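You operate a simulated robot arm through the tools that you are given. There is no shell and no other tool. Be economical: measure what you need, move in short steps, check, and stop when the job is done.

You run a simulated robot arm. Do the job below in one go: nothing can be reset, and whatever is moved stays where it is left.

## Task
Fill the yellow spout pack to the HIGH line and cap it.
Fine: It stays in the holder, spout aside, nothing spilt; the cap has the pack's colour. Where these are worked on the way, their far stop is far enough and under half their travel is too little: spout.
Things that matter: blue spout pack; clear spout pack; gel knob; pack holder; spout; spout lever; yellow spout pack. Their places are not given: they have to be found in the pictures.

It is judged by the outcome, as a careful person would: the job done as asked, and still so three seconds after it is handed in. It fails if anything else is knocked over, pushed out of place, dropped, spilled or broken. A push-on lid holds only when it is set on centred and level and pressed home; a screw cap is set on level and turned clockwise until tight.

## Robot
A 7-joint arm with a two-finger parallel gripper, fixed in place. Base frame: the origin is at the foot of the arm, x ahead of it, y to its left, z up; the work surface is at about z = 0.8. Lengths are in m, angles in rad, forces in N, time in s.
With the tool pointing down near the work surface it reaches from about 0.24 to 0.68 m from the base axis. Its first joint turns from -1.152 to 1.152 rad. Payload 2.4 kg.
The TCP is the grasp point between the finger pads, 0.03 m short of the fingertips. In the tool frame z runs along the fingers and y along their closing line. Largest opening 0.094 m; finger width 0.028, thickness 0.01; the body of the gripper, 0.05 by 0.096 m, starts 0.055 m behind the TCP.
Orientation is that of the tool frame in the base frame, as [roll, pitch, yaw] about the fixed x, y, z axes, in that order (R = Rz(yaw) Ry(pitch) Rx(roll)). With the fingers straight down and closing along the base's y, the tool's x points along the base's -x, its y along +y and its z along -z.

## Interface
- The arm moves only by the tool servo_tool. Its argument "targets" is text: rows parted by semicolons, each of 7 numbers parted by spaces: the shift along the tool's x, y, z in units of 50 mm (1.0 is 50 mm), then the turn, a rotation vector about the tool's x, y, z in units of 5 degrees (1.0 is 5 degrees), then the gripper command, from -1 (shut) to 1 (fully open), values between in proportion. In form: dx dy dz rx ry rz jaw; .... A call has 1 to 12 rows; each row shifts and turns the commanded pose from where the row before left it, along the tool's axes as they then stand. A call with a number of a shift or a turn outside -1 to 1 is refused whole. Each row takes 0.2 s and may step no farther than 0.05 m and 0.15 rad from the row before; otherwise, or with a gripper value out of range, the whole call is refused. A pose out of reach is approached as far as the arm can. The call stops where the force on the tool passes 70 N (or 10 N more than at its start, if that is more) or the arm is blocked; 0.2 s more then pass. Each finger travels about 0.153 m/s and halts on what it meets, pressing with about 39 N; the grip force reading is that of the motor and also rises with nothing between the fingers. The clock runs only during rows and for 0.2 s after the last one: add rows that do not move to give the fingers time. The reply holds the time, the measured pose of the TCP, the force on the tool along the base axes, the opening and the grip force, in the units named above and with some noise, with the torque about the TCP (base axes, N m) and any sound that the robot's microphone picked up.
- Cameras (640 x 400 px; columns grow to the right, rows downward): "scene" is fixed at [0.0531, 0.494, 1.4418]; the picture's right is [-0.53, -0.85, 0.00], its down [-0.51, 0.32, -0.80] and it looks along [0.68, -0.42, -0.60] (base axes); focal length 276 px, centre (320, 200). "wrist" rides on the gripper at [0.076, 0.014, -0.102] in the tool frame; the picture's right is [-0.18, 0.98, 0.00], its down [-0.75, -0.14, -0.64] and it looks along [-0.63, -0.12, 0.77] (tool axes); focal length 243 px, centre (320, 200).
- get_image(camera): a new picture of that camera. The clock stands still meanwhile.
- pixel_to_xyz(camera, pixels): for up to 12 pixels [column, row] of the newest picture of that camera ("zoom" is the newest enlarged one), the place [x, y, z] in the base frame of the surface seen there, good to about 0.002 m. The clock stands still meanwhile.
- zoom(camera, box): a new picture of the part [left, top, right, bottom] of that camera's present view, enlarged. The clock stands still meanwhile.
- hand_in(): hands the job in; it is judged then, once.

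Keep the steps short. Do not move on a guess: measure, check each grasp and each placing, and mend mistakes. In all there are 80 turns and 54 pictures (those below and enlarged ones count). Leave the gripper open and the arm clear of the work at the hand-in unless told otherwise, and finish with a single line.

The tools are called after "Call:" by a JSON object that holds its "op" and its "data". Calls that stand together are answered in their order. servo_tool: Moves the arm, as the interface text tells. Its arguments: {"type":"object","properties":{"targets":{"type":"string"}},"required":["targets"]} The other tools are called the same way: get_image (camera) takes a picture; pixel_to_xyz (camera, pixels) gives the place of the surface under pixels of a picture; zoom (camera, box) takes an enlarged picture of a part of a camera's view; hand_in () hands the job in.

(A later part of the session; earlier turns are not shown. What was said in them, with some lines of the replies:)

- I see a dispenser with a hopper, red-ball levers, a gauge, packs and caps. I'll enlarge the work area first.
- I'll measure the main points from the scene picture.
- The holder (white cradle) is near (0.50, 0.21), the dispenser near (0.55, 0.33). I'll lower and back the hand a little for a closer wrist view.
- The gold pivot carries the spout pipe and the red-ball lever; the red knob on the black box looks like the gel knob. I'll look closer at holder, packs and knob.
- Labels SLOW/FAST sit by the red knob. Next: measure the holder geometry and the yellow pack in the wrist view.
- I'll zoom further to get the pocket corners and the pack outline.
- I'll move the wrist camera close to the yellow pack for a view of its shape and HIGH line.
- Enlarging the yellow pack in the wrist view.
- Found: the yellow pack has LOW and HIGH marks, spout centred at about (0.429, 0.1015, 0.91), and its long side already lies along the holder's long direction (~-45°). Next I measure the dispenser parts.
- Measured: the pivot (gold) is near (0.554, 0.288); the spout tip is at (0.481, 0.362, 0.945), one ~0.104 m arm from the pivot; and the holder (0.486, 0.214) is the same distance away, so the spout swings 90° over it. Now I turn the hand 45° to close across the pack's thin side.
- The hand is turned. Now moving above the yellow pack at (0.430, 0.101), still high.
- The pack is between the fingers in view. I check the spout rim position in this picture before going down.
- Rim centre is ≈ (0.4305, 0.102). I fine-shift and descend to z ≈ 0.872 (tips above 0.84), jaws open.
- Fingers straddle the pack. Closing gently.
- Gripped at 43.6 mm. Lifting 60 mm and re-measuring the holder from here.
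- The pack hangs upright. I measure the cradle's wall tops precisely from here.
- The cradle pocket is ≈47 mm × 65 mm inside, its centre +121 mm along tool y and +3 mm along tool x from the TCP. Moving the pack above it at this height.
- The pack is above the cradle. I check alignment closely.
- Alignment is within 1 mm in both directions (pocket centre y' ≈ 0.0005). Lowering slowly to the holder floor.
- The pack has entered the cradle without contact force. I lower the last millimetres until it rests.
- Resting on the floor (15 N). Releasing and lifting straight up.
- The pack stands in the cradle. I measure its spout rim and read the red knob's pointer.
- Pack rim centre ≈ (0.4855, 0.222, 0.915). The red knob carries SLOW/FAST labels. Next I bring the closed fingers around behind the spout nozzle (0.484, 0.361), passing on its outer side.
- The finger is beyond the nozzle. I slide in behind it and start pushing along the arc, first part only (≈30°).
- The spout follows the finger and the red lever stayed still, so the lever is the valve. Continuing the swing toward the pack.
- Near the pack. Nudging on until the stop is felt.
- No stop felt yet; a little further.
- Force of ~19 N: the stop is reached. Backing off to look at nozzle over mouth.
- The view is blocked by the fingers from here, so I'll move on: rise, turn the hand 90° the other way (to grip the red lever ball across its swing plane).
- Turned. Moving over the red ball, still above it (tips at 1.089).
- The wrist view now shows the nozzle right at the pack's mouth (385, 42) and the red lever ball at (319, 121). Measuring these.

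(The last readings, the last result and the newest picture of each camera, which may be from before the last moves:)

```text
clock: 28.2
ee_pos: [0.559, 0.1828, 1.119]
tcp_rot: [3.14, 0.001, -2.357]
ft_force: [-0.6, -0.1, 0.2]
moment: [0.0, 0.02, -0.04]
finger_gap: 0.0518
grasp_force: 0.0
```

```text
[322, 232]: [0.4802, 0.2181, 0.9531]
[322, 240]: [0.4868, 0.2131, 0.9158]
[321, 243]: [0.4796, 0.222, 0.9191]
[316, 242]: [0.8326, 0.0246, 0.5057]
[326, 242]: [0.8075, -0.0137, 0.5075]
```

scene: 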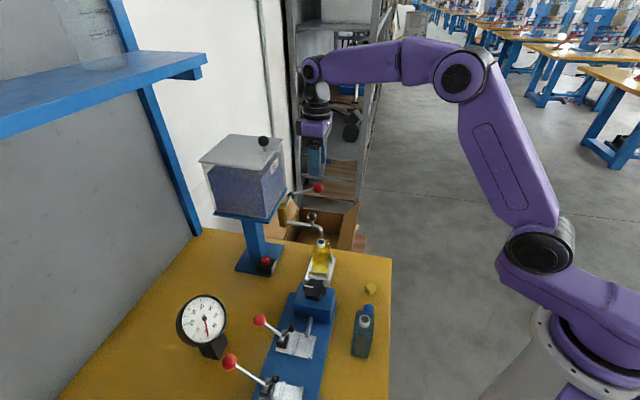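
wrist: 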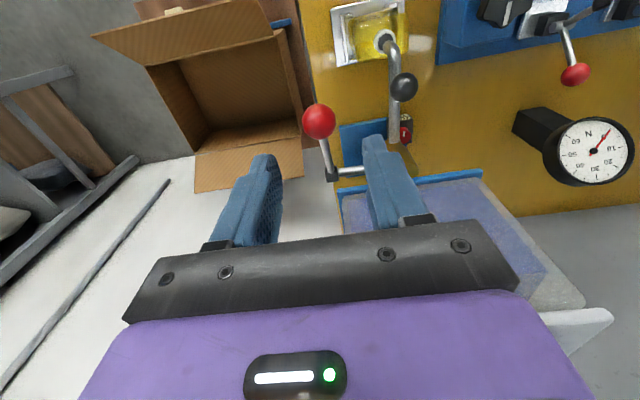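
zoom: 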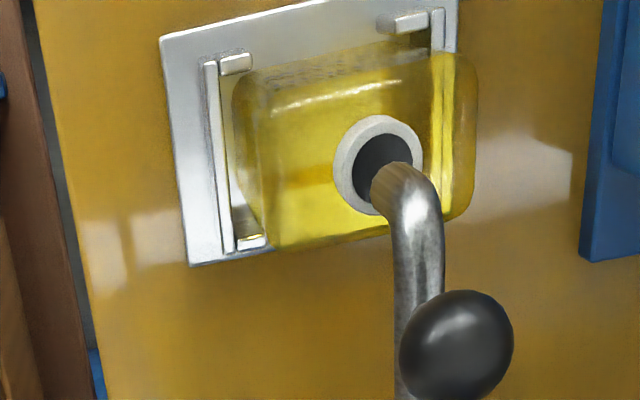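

By projection the nozzle is ~4 mm off the mouth's centre (mouth radius ~8 mm). I check from the scene side too.

Call:
{"op": "zoom", "data": {"camera": "scene", "box": [295, 210, 350, 290]}}

Call:
{"op": "pixel_to_xyz", "data": {"camera": "zoom", "pixels": [[325, 130], [325, 150], [322, 170], [310, 180], [335, 180], [322, 192]]}}

```text
5.00 times, centred on (322, 250) of scene
```

zoom: 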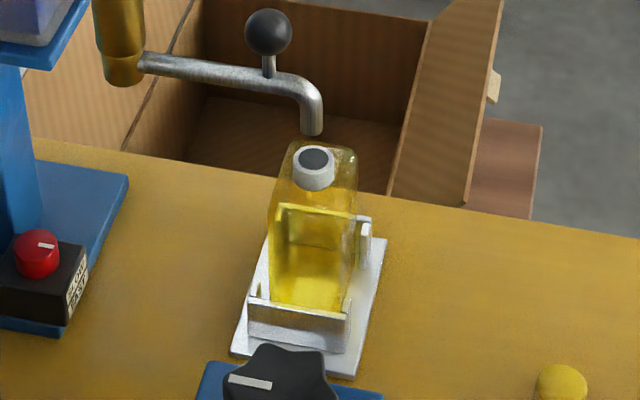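

```text
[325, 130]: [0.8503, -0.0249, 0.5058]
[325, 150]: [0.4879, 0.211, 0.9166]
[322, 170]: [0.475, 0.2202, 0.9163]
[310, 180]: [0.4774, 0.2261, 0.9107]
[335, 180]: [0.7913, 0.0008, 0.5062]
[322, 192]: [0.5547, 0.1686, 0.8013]
```

Both views put the nozzle within ~3–4 mm of the mouth centre: inside the mouth. Now I lower the open fingers around the red ball (centre ≈ (0.558, 0.184, 1.034)) and grip it.

Call:
{"op": "servo_tool", "data": {"targets": "0 0 0.8 0 0 0 0.1;0 0 0.86 0 0 0 0.1;0 0 0 0 0 0 0.1;0 0 0 0 0 0 -0.3;0 0 0 0 0 0 -0.5;0 0 0 0 0 0 -0.55;0 0 0 0 0 0 -0.55"}}

```text
clock: 29.8
ee_pos: [0.5578, 0.1848, 1.0368]
tcp_rot: [-3.141, -0.001, -2.359]
ft_force: [7.2, -2.1, -4.9]
moment: [-0.11, 0.02, -0.03]
finger_gap: 0.027
grasp_force: 45.4
```

The ball is held (27 mm). A short 10 mm trial along the downward arc to feel which way it moves.

Call:
{"op": "servo_tool", "data": {"targets": "0.04 0 0.09 0 0 0 -0.55;0.04 0 0.09 0 0 0 -0.55"}}

```text
clock: 30.4
ee_pos: [0.5565, 0.1812, 1.0291]
tcp_rot: [-3.138, 0.006, -2.355]
ft_force: [14.1, 0.6, 11.8]
moment: [0.8, -0.86, 0.01]
finger_gap: 0.0274
grasp_force: 44.5
```

It moves with mild resistance. Another ~16 mm, then a look.

Call:
{"op": "servo_tool", "data": {"targets": "0.06 0 0.15 0 0 0 -0.55;0.05 0 0.16 0 0 0 -0.55"}}

Call:
{"op": "zoom", "data": {"camera": "scene", "box": [260, 160, 360, 300]}}

```text
clock: 31.0
ee_pos: [0.5527, 0.1783, 1.0143]
tcp_rot: [-3.138, 0.008, -2.357]
ft_force: [16.5, -0.3, 14.2]
moment: [0.86, -0.9, -0.05]
finger_gap: 0.0269
grasp_force: 44.8
```

```text
2.86 times, centred on (310, 230) of scene
```

zoom: 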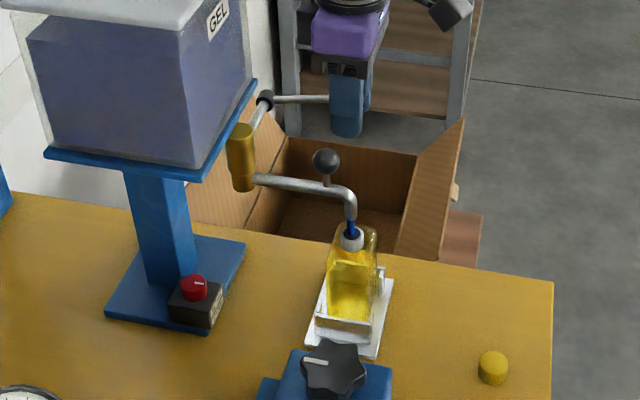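

A blue gel stream runs into the mouth, centred. Holding 1 s and checking the level.

Call:
{"op": "servo_tool", "data": {"targets": "0 0 0 0 0 0 -0.55;0 0 0 0 0 0 -0.55;0 0 0 0 0 0 -0.55;0 0 0 0 0 0 -0.55"}}

Call:
{"op": "zoom", "data": {"camera": "scene", "box": [300, 220, 345, 280]}}

```text
clock: 32.0
ee_pos: [0.552, 0.1781, 1.0128]
tcp_rot: [-3.138, 0.007, -2.356]
ft_force: [17.9, -2.7, 13.4]
moment: [0.78, -0.84, -0.03]
finger_gap: 0.0267
grasp_force: 45.0
```

```text
6.67 times, centred on (322, 250) of scene
```

zoom: 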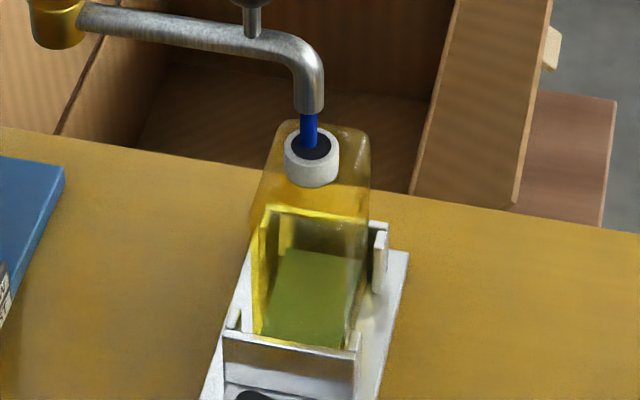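

Gel is visible at the bottom of the pack. The wrist camera faces the marked side; checking the level against the LOW/HIGH marks there.

Call:
{"op": "zoom", "data": {"camera": "wrist", "box": [340, 20, 480, 140]}}

```text
3.33 times, centred on (410, 80) of wrist
```

zoom: 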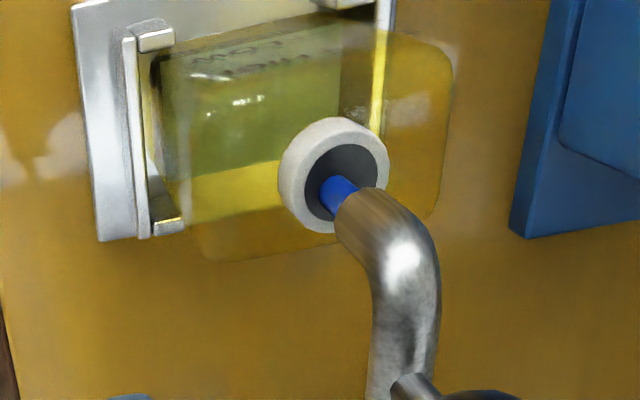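

Estimated level ≈ 15 mm after ~1.5 s; HIGH is ≈ 75 mm above the pack's foot. Holding 2.4 s more, then measuring the rate.

Call:
{"op": "servo_tool", "data": {"targets": "0 0 0 0 0 0 -0.55;0 0 0 0 0 0 -0.55;0 0 0 0 0 0 -0.55;0 0 0 0 0 0 -0.55;0 0 0 0 0 0 -0.55;0 0 0 0 0 0 -0.55;0 0 0 0 0 0 -0.55;0 0 0 0 0 0 -0.55;0 0 0 0 0 0 -0.55;0 0 0 0 0 0 -0.55;0 0 0 0 0 0 -0.55;0 0 0 0 0 0 -0.55"}}

Call:
{"op": "zoom", "data": {"camera": "scene", "box": [300, 220, 345, 280]}}

```text
clock: 34.6
ee_pos: [0.5531, 0.1783, 1.0125]
tcp_rot: [-3.139, 0.008, -2.357]
ft_force: [22.5, -3.8, 5.6]
moment: [0.41, -0.43, -0.03]
finger_gap: 0.0269
grasp_force: 44.9
```

```text
6.67 times, centred on (322, 250) of scene
```

zoom: 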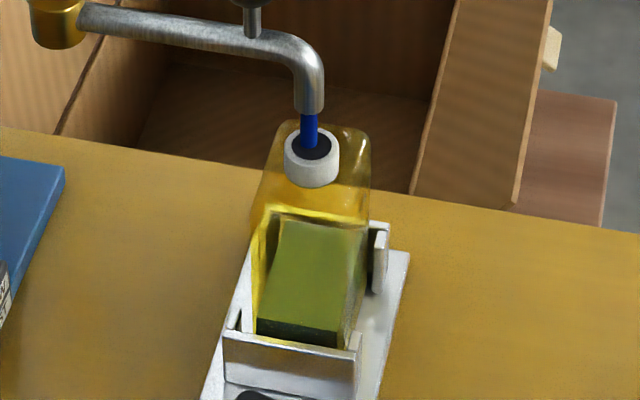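

Level is now ≈ 37 mm up, rising ~8.5 mm/s; about 4.3 s remain. Holding 2.6 s more, then checking against the HIGH mark.

Call:
{"op": "servo_tool", "data": {"targets": "0 0 0 0 0 0 -0.55;0 0 0 0 0 0 -0.55;0 0 0 0 0 0 -0.55;0 0 0 0 0 0 -0.55;0 0 0 0 0 0 -0.55;0 0 0 0 0 0 -0.55;0 0 0 0 0 0 -0.55;0 0 0 0 0 0 -0.55;0 0 0 0 0 0 -0.55;0 0 0 0 0 0 -0.55;0 0 0 0 0 0 -0.55;0 0 0 0 0 0 -0.55"}}

Call:
{"op": "zoom", "data": {"camera": "wrist", "box": [365, 35, 445, 95]}}

```text
clock: 37.2
ee_pos: [0.5514, 0.179, 1.0127]
tcp_rot: [-3.138, 0.005, -2.356]
ft_force: [23.5, -4.6, 2.7]
moment: [0.22, -0.21, -0.04]
finger_gap: 0.0269
grasp_force: 45.1
```

```text
6.67 times, centred on (405, 65) of wrist
```

zoom: 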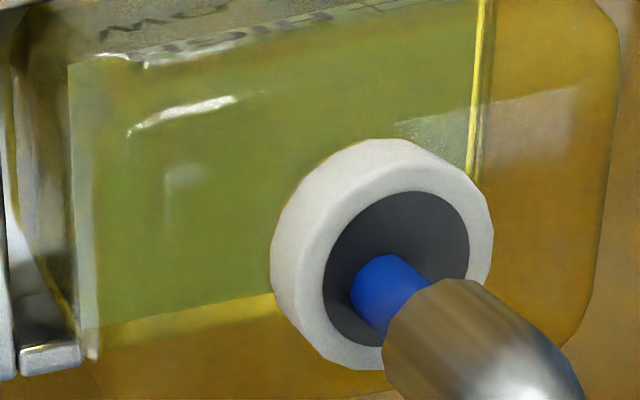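

The gel edge on the marked face seems near the HIGH text; I look closer before deciding.

Call:
{"op": "zoom", "data": {"camera": "wrist", "box": [365, 20, 425, 55]}}

```text
10.67 times, centred on (395, 38) of wrist
```

zoom: 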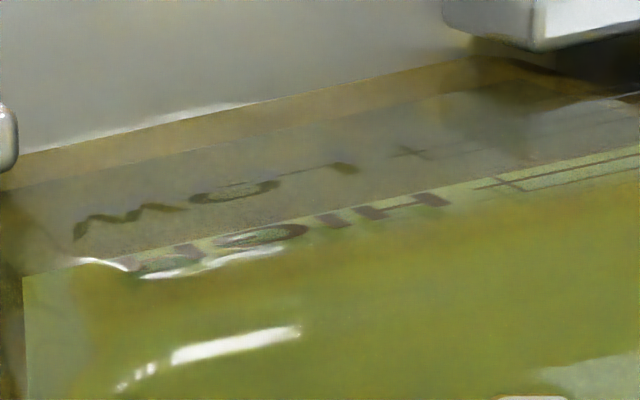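

The gel edge sits just below the HIGH line (≈5–6 mm). I hold 0.4 s, then close the lever along its arc; the closing itself adds a little.

Call:
{"op": "servo_tool", "data": {"targets": "0 0 0 0 0 0 -0.55;0 0 0 0 0 0 -0.55;-0.09 0 -0.28 0 0 0 -0.55;-0.1 0 -0.22 0 0 0 -0.55;-0.01 0 -0.03 0 0 0 -0.55"}}

Call:
{"op": "zoom", "data": {"camera": "scene", "box": [296, 180, 356, 280]}}

```text
clock: 38.4
ee_pos: [0.556, 0.1835, 1.0388]
tcp_rot: [-3.141, -0.003, -2.356]
ft_force: [6.5, -14.8, -3.3]
moment: [-0.04, 0.0, -0.05]
finger_gap: 0.0296
grasp_force: 7.0
```

```text
4.00 times, centred on (326, 230) of scene
```

zoom: 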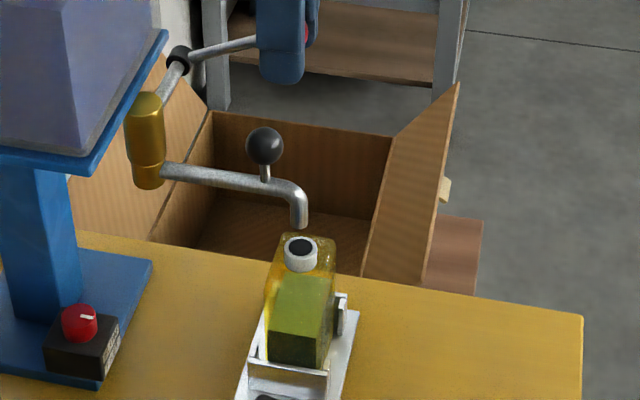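

The stream has stopped; nothing spilt. Checking the gel edge against the HIGH line again.

Call:
{"op": "zoom", "data": {"camera": "wrist", "box": [360, 22, 420, 58]}}

```text
10.67 times, centred on (390, 40) of wrist
```

zoom: 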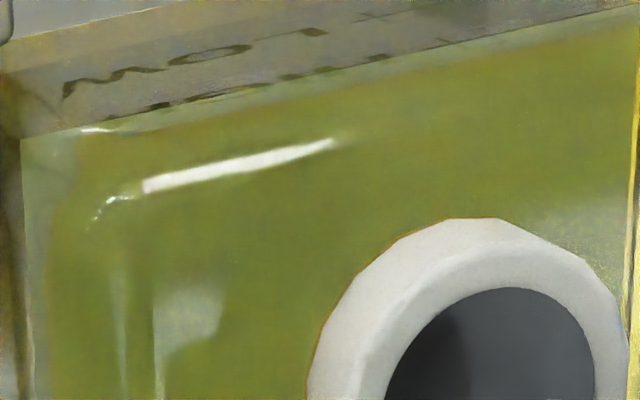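

Parallax through the wall (≈2 mm inset at this steep angle) makes that edge look higher than it is; by the side geometry the gel is at ≈0.867 and HIGH at ≈0.880, so ~13 mm is missing. First I settle the grip on the ball.

Call:
{"op": "servo_tool", "data": {"targets": "0 0 0.02 0 0 0 -0.6;0 0 0 0 0 0 -0.6"}}

Call:
{"op": "pixel_to_xyz", "data": {"camera": "scene", "pixels": [[371, 285], [371, 287], [371, 289], [371, 291], [366, 288], [368, 288], [374, 288], [376, 288], [370, 294], [364, 288], [378, 289], [371, 283]]}}

```text
clock: 39.0
ee_pos: [0.5577, 0.1829, 1.0375]
tcp_rot: [-3.14, 0.001, -2.356]
ft_force: [8.5, -14.6, 4.3]
moment: [-0.04, -0.22, -0.05]
finger_gap: 0.0281
grasp_force: 8.2
```

```text
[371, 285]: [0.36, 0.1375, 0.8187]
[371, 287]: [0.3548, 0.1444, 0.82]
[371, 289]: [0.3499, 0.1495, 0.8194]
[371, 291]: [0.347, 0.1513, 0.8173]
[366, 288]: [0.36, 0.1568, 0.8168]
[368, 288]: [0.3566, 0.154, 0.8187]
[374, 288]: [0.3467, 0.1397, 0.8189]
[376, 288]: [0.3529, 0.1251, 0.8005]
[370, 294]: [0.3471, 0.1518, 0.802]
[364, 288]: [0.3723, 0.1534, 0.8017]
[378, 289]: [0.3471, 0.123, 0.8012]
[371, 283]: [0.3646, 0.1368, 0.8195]
```

The grip is off-centre by the side force. Reopening slightly, recentring and gripping the ball again.

Call:
{"op": "servo_tool", "data": {"targets": "0 0 0 0 0 0 0;0 -0.04 0.06 0 0 0 0;0 0 0 0 0 0 -0.3;0 0 0 0 0 0 -0.55;0 0 0 0 0 0 -0.55"}}

```text
clock: 40.2
ee_pos: [0.5592, 0.1836, 1.034]
tcp_rot: [-3.141, -0.001, -2.356]
ft_force: [1.6, 2.2, -2.4]
moment: [-0.03, 0.02, -0.01]
finger_gap: 0.0264
grasp_force: 45.4
```

Good grip now (45 N, no side load). Opening, holding 1.2 s, and closing again.

Call:
{"op": "servo_tool", "data": {"targets": "0.09 0 0.25 0 0 0 -0.55;0.1 0 0.24 0 0 0 -0.55;0 0 0 0 0 0 -0.55;0 0 0 0 0 0 -0.55;0 0 0 0 0 0 -0.55;0 0 0 0 0 0 -0.55;0 0 0 0 0 0 -0.55;0 0 0 0 0 0 -0.55;-0.1 0 -0.25 0 0 0 -0.55;-0.09 0 -0.24 0 0 0 -0.55"}}

Call:
{"op": "zoom", "data": {"camera": "scene", "box": [300, 220, 345, 280]}}

```text
clock: 42.4
ee_pos: [0.5562, 0.1829, 1.0333]
tcp_rot: [3.139, -0.01, -2.357]
ft_force: [-1.0, 11.3, -17.6]
moment: [-0.85, 0.87, 0.05]
finger_gap: 0.0273
grasp_force: 44.8
```

```text
6.67 times, centred on (322, 250) of scene
```

zoom: 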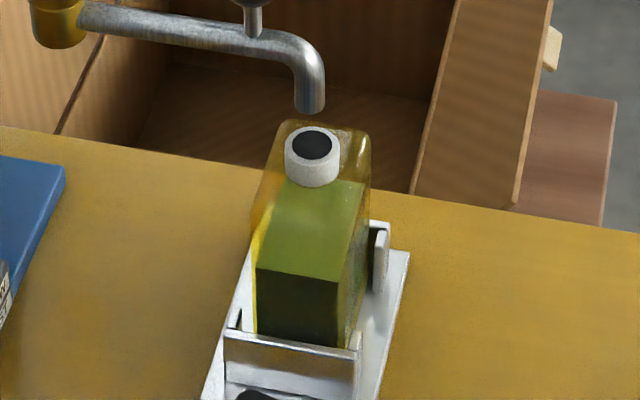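

The level rose well. I query the gel surface directly in this picture to fix its height.

Call:
{"op": "pixel_to_xyz", "data": {"camera": "zoom", "pixels": [[300, 265], [300, 240], [310, 215], [350, 200], [300, 300], [300, 320], [330, 260], [355, 250], [312, 145], [300, 350], [280, 362], [340, 130]]}}

```text
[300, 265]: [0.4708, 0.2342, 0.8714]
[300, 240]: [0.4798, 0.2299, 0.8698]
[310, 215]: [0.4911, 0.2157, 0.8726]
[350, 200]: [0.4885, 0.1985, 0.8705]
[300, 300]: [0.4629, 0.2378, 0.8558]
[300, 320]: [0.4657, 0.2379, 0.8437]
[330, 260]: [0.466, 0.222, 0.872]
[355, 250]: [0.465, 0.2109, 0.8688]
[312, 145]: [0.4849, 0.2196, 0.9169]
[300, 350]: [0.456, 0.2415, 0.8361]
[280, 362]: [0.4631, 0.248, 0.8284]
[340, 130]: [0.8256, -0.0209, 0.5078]
```

The gel surface reads z ≈ 0.871. To judge it against the HIGH line fairly I need a 45° view of the marked face: release the (closed) lever, rise, and look from the pack's marked side.

Call:
{"op": "servo_tool", "data": {"targets": "0 0 0 0 0 0 0.1;0 0 0 0 0 0 0.1;0 0 -0.87 0 0 0 0.1;0 0 -0.87 0 0 0 0.1;0.708 0.48 0 0 0 0 0.1;0.708 0.48 0 0 0 0 0.5;0.708 0.48 0 0 0 0 1;0.708 0.48 0 0 0 0 1;0 0 0.81 0 0 0 1;0 0 0.81 0 0 0 1;0 0 0.81 0 0 0 1;0 0 0 0 0 0 1"}}

Call:
{"op": "zoom", "data": {"camera": "wrist", "box": [260, 140, 400, 228]}}

```text
clock: 45.0
ee_pos: [0.3916, 0.1517, 1.0002]
tcp_rot: [3.142, 0.0, -2.357]
ft_force: [0.3, -0.4, 1.1]
moment: [0.01, -0.01, 0.0]
finger_gap: 0.094
grasp_force: 0.0
```

```text
4.55 times, centred on (330, 184) of wrist
```

zoom: 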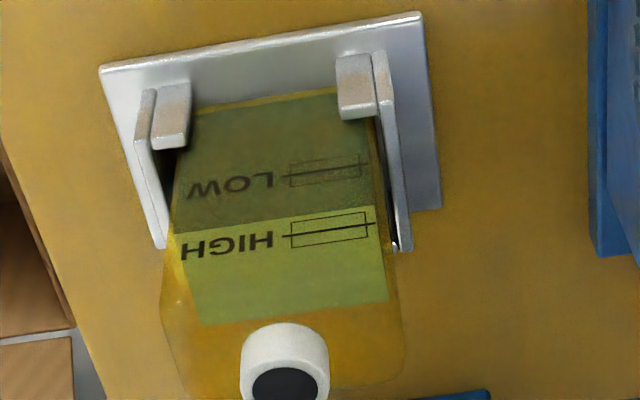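

Very clear: the gel is ≈9 mm below the HIGH line (its box starts just above the gel edge). One more burst like the last (≈7.5 mm) plus 0.2 s is needed. Going back over the lever ball.

Call:
{"op": "servo_tool", "data": {"targets": "0 0 -0.8 0 0 0 0.1;0 0 -0.8 0 0 0 0.1;0 0 -0.8 0 0 0 0.1;-0.705 -0.48 0 0 0 0 0.1;-0.705 -0.48 0 0 0 0 0.1;-0.705 -0.48 0 0 0 0 0.1;-0.705 -0.48 0 0 0 0 0.1;0 0 0 0 0 0 0.1"}}

```text
clock: 46.8
ee_pos: [0.5591, 0.185, 1.1217]
tcp_rot: [-3.14, 0.001, -2.355]
ft_force: [0.1, 0.5, -0.5]
moment: [-0.03, 0.03, 0.0]
finger_gap: 0.0517
grasp_force: 0.1
```

Over the ball. Lowering to z ≈ 1.034 and gripping.

Call:
{"op": "servo_tool", "data": {"targets": "0 0 0.87 0 0 0 0.1;0 0 0.88 0 0 0 0.1;0 0 0 0 0 0 0.1;0 0 0 0 0 0 -0.3;0 0 0 0 0 0 -0.55;0 0 0 0 0 0 -0.55"}}

```text
clock: 48.2
ee_pos: [0.5584, 0.1839, 1.0325]
tcp_rot: [-3.141, -0.001, -2.357]
ft_force: [1.0, 1.2, -4.1]
moment: [-0.05, 0.03, 0.01]
finger_gap: 0.0269
grasp_force: 45.1
```

Gripped cleanly. Final burst: open, hold 1.4 s, close.

Call:
{"op": "servo_tool", "data": {"targets": "0.09 0 0.25 0 0 0 -0.55;0.1 0 0.24 0 0 0 -0.55;0 0 0 0 0 0 -0.55;0 0 0 0 0 0 -0.55;0 0 0 0 0 0 -0.55;0 0 0 0 0 0 -0.55;0 0 0 0 0 0 -0.55;0 0 0 0 0 0 -0.55;0 0 0 0 0 0 -0.55;-0.1 0 -0.25 0 0 0 -0.55;-0.1 0 -0.26 0 0 0 -0.55;0 0 0 0 0 0 -0.55"}}

```text
clock: 50.8
ee_pos: [0.5559, 0.1833, 1.032]
tcp_rot: [3.137, -0.01, -2.36]
ft_force: [-6.8, -0.7, -16.4]
moment: [-0.36, 0.43, -0.01]
finger_gap: 0.0273
grasp_force: 44.7
```

Lever closed (same reading as the previous closed stop). Releasing it, rising, moving over the nozzle with a narrow opening to swing the spout aside.

Call:
{"op": "servo_tool", "data": {"targets": "0 0 0 0 0 0 0.1;0 0 0 0 0 0 0.1;0 0 -0.88 0 0 0 0.1;0 0 -0.88 0 0 0 0.1;0.364 0.722 0 0 0 0 -0.22;0.364 0.722 0 0 0 0 -0.22;0 0 0 0 0 0 -0.22"}}

```text
clock: 52.4
ee_pos: [0.481, 0.2093, 1.1221]
tcp_rot: [-3.141, 0.0, -2.354]
ft_force: [-0.3, 0.4, 0.6]
moment: [0.01, 0.01, -0.01]
finger_gap: 0.0368
grasp_force: 0.1
```

Above the nozzle. Descending so the fingers straddle it (tips stay above the pack's mouth).

Call:
{"op": "servo_tool", "data": {"targets": "0.03 0 0.9 0 0 0 -0.22;0 0 0.9 0 0 0 -0.22;0 0 0.5 0 0 0 -0.22;0 0 0.5 0 0 0 -0.22"}}

```text
clock: 53.4
ee_pos: [0.4814, 0.208, 0.9823]
tcp_rot: [-3.142, -0.001, -2.357]
ft_force: [-0.3, 0.4, 1.2]
moment: [0.0, 0.03, 0.0]
finger_gap: 0.0367
grasp_force: 0.0
```

No contact on the way down. Swinging along the arc, turning with it (first half).

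Call:
{"op": "servo_tool", "data": {"targets": "-0.008 0.193 0 0 0 1 -0.22;-0.008 0.193 0 0 0 1 -0.22;-0.008 0.193 0 0 0 1 -0.22;-0.008 0.193 0 0 0 1 -0.22;-0.008 0.193 0 0 0 1 -0.22;-0.008 0.193 0 0 0 1 -0.22;-0.008 0.193 0 0 0 1 -0.22;-0.008 0.193 0 0 0 1 -0.22;-0.008 0.193 0 0 0 1 -0.22"}}

```text
clock: 55.4
ee_pos: [0.4461, 0.2852, 0.9805]
tcp_rot: [3.141, 0.001, 3.139]
ft_force: [-0.2, -0.5, 0.4]
moment: [0.03, 0.01, -0.05]
finger_gap: 0.0369
grasp_force: 0.1
```

Call:
{"op": "servo_tool", "data": {"targets": "-0.008 0.193 0 0 0 1 -0.22;-0.008 0.193 0 0 0 1 -0.22;-0.008 0.193 0 0 0 1 -0.22;-0.008 0.193 0 0 0 1 -0.22;-0.008 0.193 0 0 0 1 -0.22;-0.008 0.193 0 0 0 1 -0.22;-0.008 0.193 0 0 0 1 -0.22;-0.008 0.193 0 0 0 1 -0.22;-0.008 0.193 0 0 0 1 -0.22"}}

```text
clock: 57.4
ee_pos: [0.473, 0.3604, 0.9813]
tcp_rot: [-3.119, -0.004, 2.353]
ft_force: [-28.2, -18.5, 16.1]
moment: [1.51, -3.39, -1.23]
finger_gap: 0.0366
grasp_force: 0.0
stopped in row 9: the force on the tool passed its limit at 82 N (the readings are from after the stop); the commanded pose is now the measured one
```

Force limit at the end of the swing: the spout is at its stop. Easing back 4 mm and withdrawing radially outward.

Call:
{"op": "servo_tool", "data": {"targets": "0 -0.08 0 0 0 0 -0.22;0 0 0 0 0 0 -0.22"}}

```text
clock: 58.0
ee_pos: [0.4714, 0.359, 0.9804]
tcp_rot: [-3.123, -0.004, 2.36]
ft_force: [-0.9, 0.2, 0.9]
moment: [0.0, 0.01, -0.01]
finger_gap: 0.0369
grasp_force: 0.0
```

Free of load. Withdrawing outward and levelling the small 1° tilt.

Call:
{"op": "servo_tool", "data": {"targets": "0.6 0 0 0 0 0 -0.22;0.8 0 0 0 0 0 -0.22;0.2 0 0 -0.21 0.04 0 -0.22;0 0 -0.8 0 0 0 0;0 0 -0.8 0 0 0 0.2;0 0 0 0 0 0 0.2"}}

```text
clock: 59.4
ee_pos: [0.4166, 0.4151, 1.0609]
tcp_rot: [-3.141, -0.009, 2.356]
ft_force: [-0.3, -0.6, 0.3]
moment: [0.0, -0.02, -0.01]
finger_gap: 0.0566
grasp_force: 0.1
```

Now to the yellow cap at ≈ (0.356, 0.1445, top 0.819). Moving over it high up.

Call:
{"op": "servo_tool", "data": {"targets": "-0.495 -0.781 0 0 -0.1 0 0.2;-0.495 -0.781 0 0 0 0 0.2;-0.495 -0.781 0 0 0 0 0.2;-0.495 -0.781 0 0 0 0 0.2;-0.495 -0.781 0 0 0 0 0.2;-0.495 -0.781 0 0 0 0 0.2;0 0 0 0 0 0 0.2"}}

```text
clock: 61.0
ee_pos: [0.3551, 0.143, 1.0598]
tcp_rot: [-3.139, 0.002, 2.357]
ft_force: [0.1, -0.3, -1.2]
moment: [0.0, 0.0, -0.04]
finger_gap: 0.0563
grasp_force: 0.0
```

Descending onto the cap with 56 mm opening.

Call:
{"op": "servo_tool", "data": {"targets": "0 0 0.9 0 0 0 0.2;0 0 0.9 0 0 0 0.2;0 0 0.9 0 0 0 0.2;0 0 0.9 0 0 0 0.2;0 0 0.6 0 0 0 0.2;0 0 0.2 0 0 0 0.2;0 0 0 0 0 0 0.2"}}

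```text
clock: 62.6
ee_pos: [0.356, 0.1441, 0.8404]
tcp_rot: [-3.141, 0.001, 2.358]
ft_force: [0.3, 0.3, 0.5]
moment: [0.02, 0.0, 0.01]
finger_gap: 0.0565
grasp_force: 0.0
```

First squeeze to centre the cap along one line, then reopen.

Call:
{"op": "servo_tool", "data": {"targets": "0 0 0.05 0 0 0 -0.1;0 0 0 0 0 0 -0.4;0 0 0 0 0 0 -0.55;0 0 0 0 0 0 -0.55"}}

```text
clock: 63.6
ee_pos: [0.357, 0.1438, 0.8385]
tcp_rot: [3.141, -0.001, 2.357]
ft_force: [0.2, -0.3, 0.4]
moment: [0.02, 0.0, 0.01]
finger_gap: 0.0225
grasp_force: 1.3
```

Call:
{"op": "servo_tool", "data": {"targets": "0 0 0 0 0 0 -0.7;0 0 0 0 0 0 -0.7"}}

```text
clock: 64.2
ee_pos: [0.3562, 0.1435, 0.8379]
tcp_rot: [-3.142, 0.002, 2.356]
ft_force: [0.0, -0.5, -0.9]
moment: [-0.03, 0.0, -0.03]
finger_gap: 0.0145
grasp_force: 38.5
```

The gap equals the command, so the cap may not be between the pads. I test by probing the scene pixels there.

Call:
{"op": "servo_tool", "data": {"targets": "0 0 0 0 0 0 0;0 0 0 0 0 0 0.2;0 0 0 0 0 0 0.2"}}

Call:
{"op": "pixel_to_xyz", "data": {"camera": "scene", "pixels": [[371, 287], [371, 270], [371, 260], [375, 250], [366, 288], [378, 285], [360, 285], [371, 293]]}}

Call:
{"op": "pixel_to_xyz", "data": {"camera": "wrist", "pixels": [[320, 100], [320, 140], [320, 160], [300, 150], [340, 150]]}}

```text
clock: 65.0
ee_pos: [0.3572, 0.1445, 0.838]
tcp_rot: [3.141, -0.001, 2.358]
ft_force: [1.1, -0.5, -0.3]
moment: [-0.02, 0.02, 0.0]
finger_gap: 0.0562
grasp_force: 0.1
```

```text
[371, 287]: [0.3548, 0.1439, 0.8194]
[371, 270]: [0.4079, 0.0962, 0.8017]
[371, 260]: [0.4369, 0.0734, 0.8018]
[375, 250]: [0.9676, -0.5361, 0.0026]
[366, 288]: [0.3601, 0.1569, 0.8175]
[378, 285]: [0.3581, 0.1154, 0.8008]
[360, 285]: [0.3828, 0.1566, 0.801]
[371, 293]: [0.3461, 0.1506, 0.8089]
```

```text
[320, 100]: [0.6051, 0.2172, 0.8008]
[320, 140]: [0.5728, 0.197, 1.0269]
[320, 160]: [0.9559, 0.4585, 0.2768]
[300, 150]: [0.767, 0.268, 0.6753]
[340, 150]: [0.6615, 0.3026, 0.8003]
```

Those are stored pictures, so no live probing. I close again and then command fully shut to see whether something solid remains between the pads.

Call:
{"op": "servo_tool", "data": {"targets": "0 0 0 0 0 0 -0.4;0 0 0 0 0 0 -0.5;0 0 0 0 0 0 -0.5;0 0 0 0 0 0 -0.5"}}

Call:
{"op": "servo_tool", "data": {"targets": "0 0 0 0 0 0 -0.65;0 0 0 0 0 0 -0.65;0 0 0 0 0 0 -0.65"}}

```text
clock: 66.0
ee_pos: [0.3566, 0.1449, 0.8381]
tcp_rot: [3.14, -0.001, 2.357]
ft_force: [0.1, 0.8, 0.5]
moment: [0.04, 0.02, 0.02]
finger_gap: 0.0244
grasp_force: 11.2
```

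```text
clock: 66.8
ee_pos: [0.3564, 0.1432, 0.8389]
tcp_rot: [-3.14, -0.001, 2.357]
ft_force: [-0.7, 0.2, -0.1]
moment: [0.01, -0.02, -0.04]
finger_gap: 0.0179
grasp_force: 37.9
```

Unclear whether the cap is held. Test: lift 40 mm with this grip, then lower until contact; the contact height tells.

Call:
{"op": "servo_tool", "data": {"targets": "0 0 -0.4 0 0 0 -0.65;0 0 -0.4 0 0 0 -0.65;0 0 0 0 0 0 -0.65;0 0 0 0 0 0 -0.65"}}

```text
clock: 67.8
ee_pos: [0.3568, 0.1424, 0.8783]
tcp_rot: [-3.139, -0.001, 2.358]
ft_force: [0.3, 0.2, -0.4]
moment: [0.01, -0.01, 0.01]
finger_gap: 0.0175
grasp_force: 37.9
```

Call:
{"op": "servo_tool", "data": {"targets": "0 0 0.4 0 0 0 -0.65;0 0 0.34 0 0 0 -0.65;0 0 0.1 0 0 0 -0.65"}}

```text
clock: 68.6
ee_pos: [0.3549, 0.1442, 0.8371]
tcp_rot: [-3.141, 0.0, 2.357]
ft_force: [-0.1, 2.3, 6.4]
moment: [0.08, -0.01, 0.01]
finger_gap: 0.0181
grasp_force: 38.3
```

Contact came at z = 0.837, the height where the cap's foot meets the table: the cap is held. Now I release, turn the hand −90° around it, and regrip to centre it the other way too.

Call:
{"op": "servo_tool", "data": {"targets": "0 0 -0.03 0 0 0 -0.3;0 0 0 0 0 0 0.2;0 0 0 0 0 0 0.2;0 0 0 0 0 -1 0.2;0 0 0 0 0 -1 0.2;0 0 0 0 0 -1 0.2;0 0 0 0 0 -1 0.2;0 0 0 0 0 -1 0.2;0 0 0 0 0 -1 0.2;0 0 0 0 0 -1 0.2;0 0 0 0 0 -1 0.2;0 0 0 0 0 -1 0.2"}}

Call:
{"op": "servo_tool", "data": {"targets": "0 0 0 0 0 -1 0.2;0 0 0 0 0 -1 0.2;0 0 0 0 0 -1 0.2;0 0 0 0 0 -1 0.2;0 0 0 0 0 -1 0.2;0 0 0 0 0 -1 0.2;0 0 0 0 0 -1 0.2;0 0 0 0 0 -1 0.2;0 0 0 0 0 -1 0.2;0 0 0 0 0 0 0.2"}}

Call:
{"op": "servo_tool", "data": {"targets": "0 0 0 0 0 0 -0.3;0 0 0 0 0 0 -0.5;0 0 0 0 0 0 -0.55;0 0 0 0 0 0 -0.6;0 0 0 0 0 0 -0.6;0 0 0 0 0 0 -0.6"}}

```text
clock: 71.2
ee_pos: [0.3549, 0.1422, 0.8392]
tcp_rot: [-3.14, 0.001, -3.137]
ft_force: [0.7, -0.6, 0.9]
moment: [0.04, 0.02, 0.02]
finger_gap: 0.0563
grasp_force: 0.0
```

```text
clock: 73.4
ee_pos: [0.3548, 0.143, 0.838]
tcp_rot: [-3.141, 0.0, -2.354]
ft_force: [0.1, 0.9, 0.0]
moment: [-0.03, 0.0, 0.0]
finger_gap: 0.0565
grasp_force: 0.1
```

```text
clock: 74.8
ee_pos: [0.3554, 0.1433, 0.8388]
tcp_rot: [-3.14, 0.0, -2.355]
ft_force: [-0.5, 0.2, 0.1]
moment: [0.0, -0.02, 0.0]
finger_gap: 0.0196
grasp_force: 1.3
```

The reading is low; I close a bit more and repeat the lift-and-touch test.

Call:
{"op": "servo_tool", "data": {"targets": "0 0 0 0 0 0 -1;0 0 0 0 0 0 -1;0 0 0 0 0 0 -1"}}

```text
clock: 75.6
ee_pos: [0.3551, 0.1433, 0.8382]
tcp_rot: [-3.14, 0.0, -2.354]
ft_force: [0.2, 0.2, -0.4]
moment: [-0.01, 0.0, -0.01]
finger_gap: 0.0124
grasp_force: 39.2
```

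Something solid ~12 mm wide blocks the jaws. I lift 90 mm and use the last picture to see what is held.

Call:
{"op": "servo_tool", "data": {"targets": "0 0 -0.6 0 0 0 -1;0 0 -0.6 0 0 0 -1;0 0 -0.6 0 0 0 -1;0 0 0 0 0 0 -1"}}

Call:
{"op": "get_image", "data": {"camera": "wrist"}}

```text
clock: 76.6
ee_pos: [0.3569, 0.1418, 0.929]
tcp_rot: [-3.141, -0.001, -2.353]
ft_force: [-0.4, -0.1, 0.3]
moment: [0.01, -0.03, 0.0]
finger_gap: 0.0123
grasp_force: 38.7
```

```text
0 pictures are left
```

wrist: 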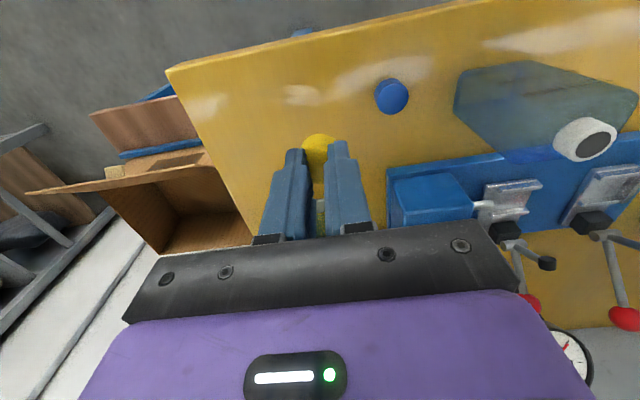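

A yellow cap shows at (318, 145) between the fingertips. Measuring whether it hangs in the grip or lies on the table.

Call:
{"op": "pixel_to_xyz", "data": {"camera": "wrist", "pixels": [[318, 140], [310, 139], [326, 138], [318, 150], [318, 160], [318, 135], [305, 146], [331, 137], [300, 155], [335, 150], [319, 205], [319, 215]]}}

```text
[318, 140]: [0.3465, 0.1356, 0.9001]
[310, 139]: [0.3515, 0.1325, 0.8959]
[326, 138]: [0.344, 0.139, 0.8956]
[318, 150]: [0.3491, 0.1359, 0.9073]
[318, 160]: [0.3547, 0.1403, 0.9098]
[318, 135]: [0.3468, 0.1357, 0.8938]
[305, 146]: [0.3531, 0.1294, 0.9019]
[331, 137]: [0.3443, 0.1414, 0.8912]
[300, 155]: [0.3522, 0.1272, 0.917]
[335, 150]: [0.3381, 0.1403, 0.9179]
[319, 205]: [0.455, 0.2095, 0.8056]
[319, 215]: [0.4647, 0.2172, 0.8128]
```

The cap is held level and centred (top ≈ TCP −19 mm, foot ≈ TCP −38 mm). Carrying it above the mouth (0.4854, 0.2205).

Call:
{"op": "servo_tool", "data": {"targets": "0 0 -0.75 0 0 0 -1;0 0 -0.7 0 0 0 -1;-0.7325 -0.176 0 0 0 0 -1;-0.7325 -0.176 0 0 0 0 -1;-0.7325 -0.176 0 0 0 0 -1;-0.7325 -0.176 0 0 0 0 -1;0 0 0 0 0 0 -1;0 0 0 0 0 0 -1"}}

```text
clock: 78.4
ee_pos: [0.4853, 0.2232, 1.0018]
tcp_rot: [-3.14, -0.002, -2.356]
ft_force: [-1.3, 0.3, 0.9]
moment: [0.02, 0.0, 0.0]
finger_gap: 0.0205
grasp_force: 38.9
```

The gap now reads 20.5 mm (cap seated differently between pads, still held at 39 N). Descending partway and re-reading the pose.

Call:
{"op": "servo_tool", "data": {"targets": "0 0 0.4 0 0 0 -1;0 0 0.25 0 0 0 -1;0 0 0 0 0 0 -1;0 0 0 0 0 0 -1"}}

```text
clock: 79.4
ee_pos: [0.4848, 0.2234, 0.9681]
tcp_rot: [-3.142, 0.0, -2.353]
ft_force: [-0.5, 0.3, 0.1]
moment: [0.02, 0.02, -0.03]
finger_gap: 0.0221
grasp_force: 38.7
```

Correcting 2.5 mm and lowering slowly onto the neck.

Call:
{"op": "servo_tool", "data": {"targets": "0.027 -0.044 0 0 0 0 -1;0 0 0.2 0 0 0 -1;0 0 0.08 0 0 0 -1;0 0 0.08 0 0 0 -1;0 0 0 0 0 0 -1"}}

```text
clock: 80.6
ee_pos: [0.4853, 0.2197, 0.9535]
tcp_rot: [-3.139, 0.005, -2.354]
ft_force: [-6.3, -4.8, 44.7]
moment: [-0.15, 0.16, 0.07]
finger_gap: 0.0223
grasp_force: 38.9
heard: snap
```

A snap was heard with 45 N down force: the push-on cap has gone home. Releasing carefully and rising.

Call:
{"op": "servo_tool", "data": {"targets": "0 0 0 0 0 0 -0.3;0 0 0 0 0 0 0.1;0 0 0 0 0 0 0.1;0 0 -0.4 0 0 0 0.1;0 0 -0.6 0 0 0 -0.5;0 0 0 0 0 0 -1;0 0 0 0 0 0 -1"}}

```text
clock: 82.2
ee_pos: [0.4832, 0.2183, 1.0015]
tcp_rot: [-3.14, -0.001, -2.355]
ft_force: [-0.3, 0.5, 0.1]
moment: [0.01, 0.01, -0.05]
finger_gap: 0.0001
grasp_force: 32.8
```

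Pressing the closed fingertips down on the cap's top to verify its height and seat.

Call:
{"op": "servo_tool", "data": {"targets": "0.02 0 0.8 0 0 0 -1;0 0 0.1 0 0 0 -1;0 0 0.05 0 0 0 -1;0 0 0.05 0 0 0 -1"}}

```text
clock: 82.9
ee_pos: [0.4872, 0.2231, 0.9648]
tcp_rot: [-3.135, 0.021, -2.353]
ft_force: [-3.8, 0.9, 16.9]
moment: [0.05, 0.06, 0.02]
finger_gap: 0.0
grasp_force: 33.3
stopped in row 3: the force on the tool passed its limit at 78 N (the readings are from after the stop); the commanded pose is now the measured one
```

The cap's top is at ≈ 0.934, level, firm under 78 N with no further movement, so it's seated. Rising straight up and moving clear with the gripper open.

Call:
{"op": "servo_tool", "data": {"targets": "0 0 -0.4 0 0 0 -1;0 0 -0.8 0 0 0 -1;0 0 -0.9 0 0 0 -1;0 0 -0.9 0 0 0 -1;0.8 0.2 0 0 0 0 -1;0.8 0.2 0 0 0 0 0;0.8 0.2 0 0 0 0 1;0 0 0 0 0 0 1;0 0 0 0 0 0 1"}}

```text
clock: 84.9
ee_pos: [0.3775, 0.1563, 1.1116]
tcp_rot: [-3.136, 0.018, -2.353]
ft_force: [-0.9, 0.3, 0.3]
moment: [0.0, -0.01, 0.0]
finger_gap: 0.0943
grasp_force: 0.1
5 turns are left
```

The arm is clear, the gripper open, the lever closed and the spout aside. Handing in.

Call:
{"op": "hand_in", "data": {}}

```text
The job is handed in.
```

The yellow pack is in the holder, filled to about the HIGH line by timed flow, with the yellow cap snapped on, the lever closed and the spout swung aside; I had no pictures left to check the final level, cap or spout by eye.
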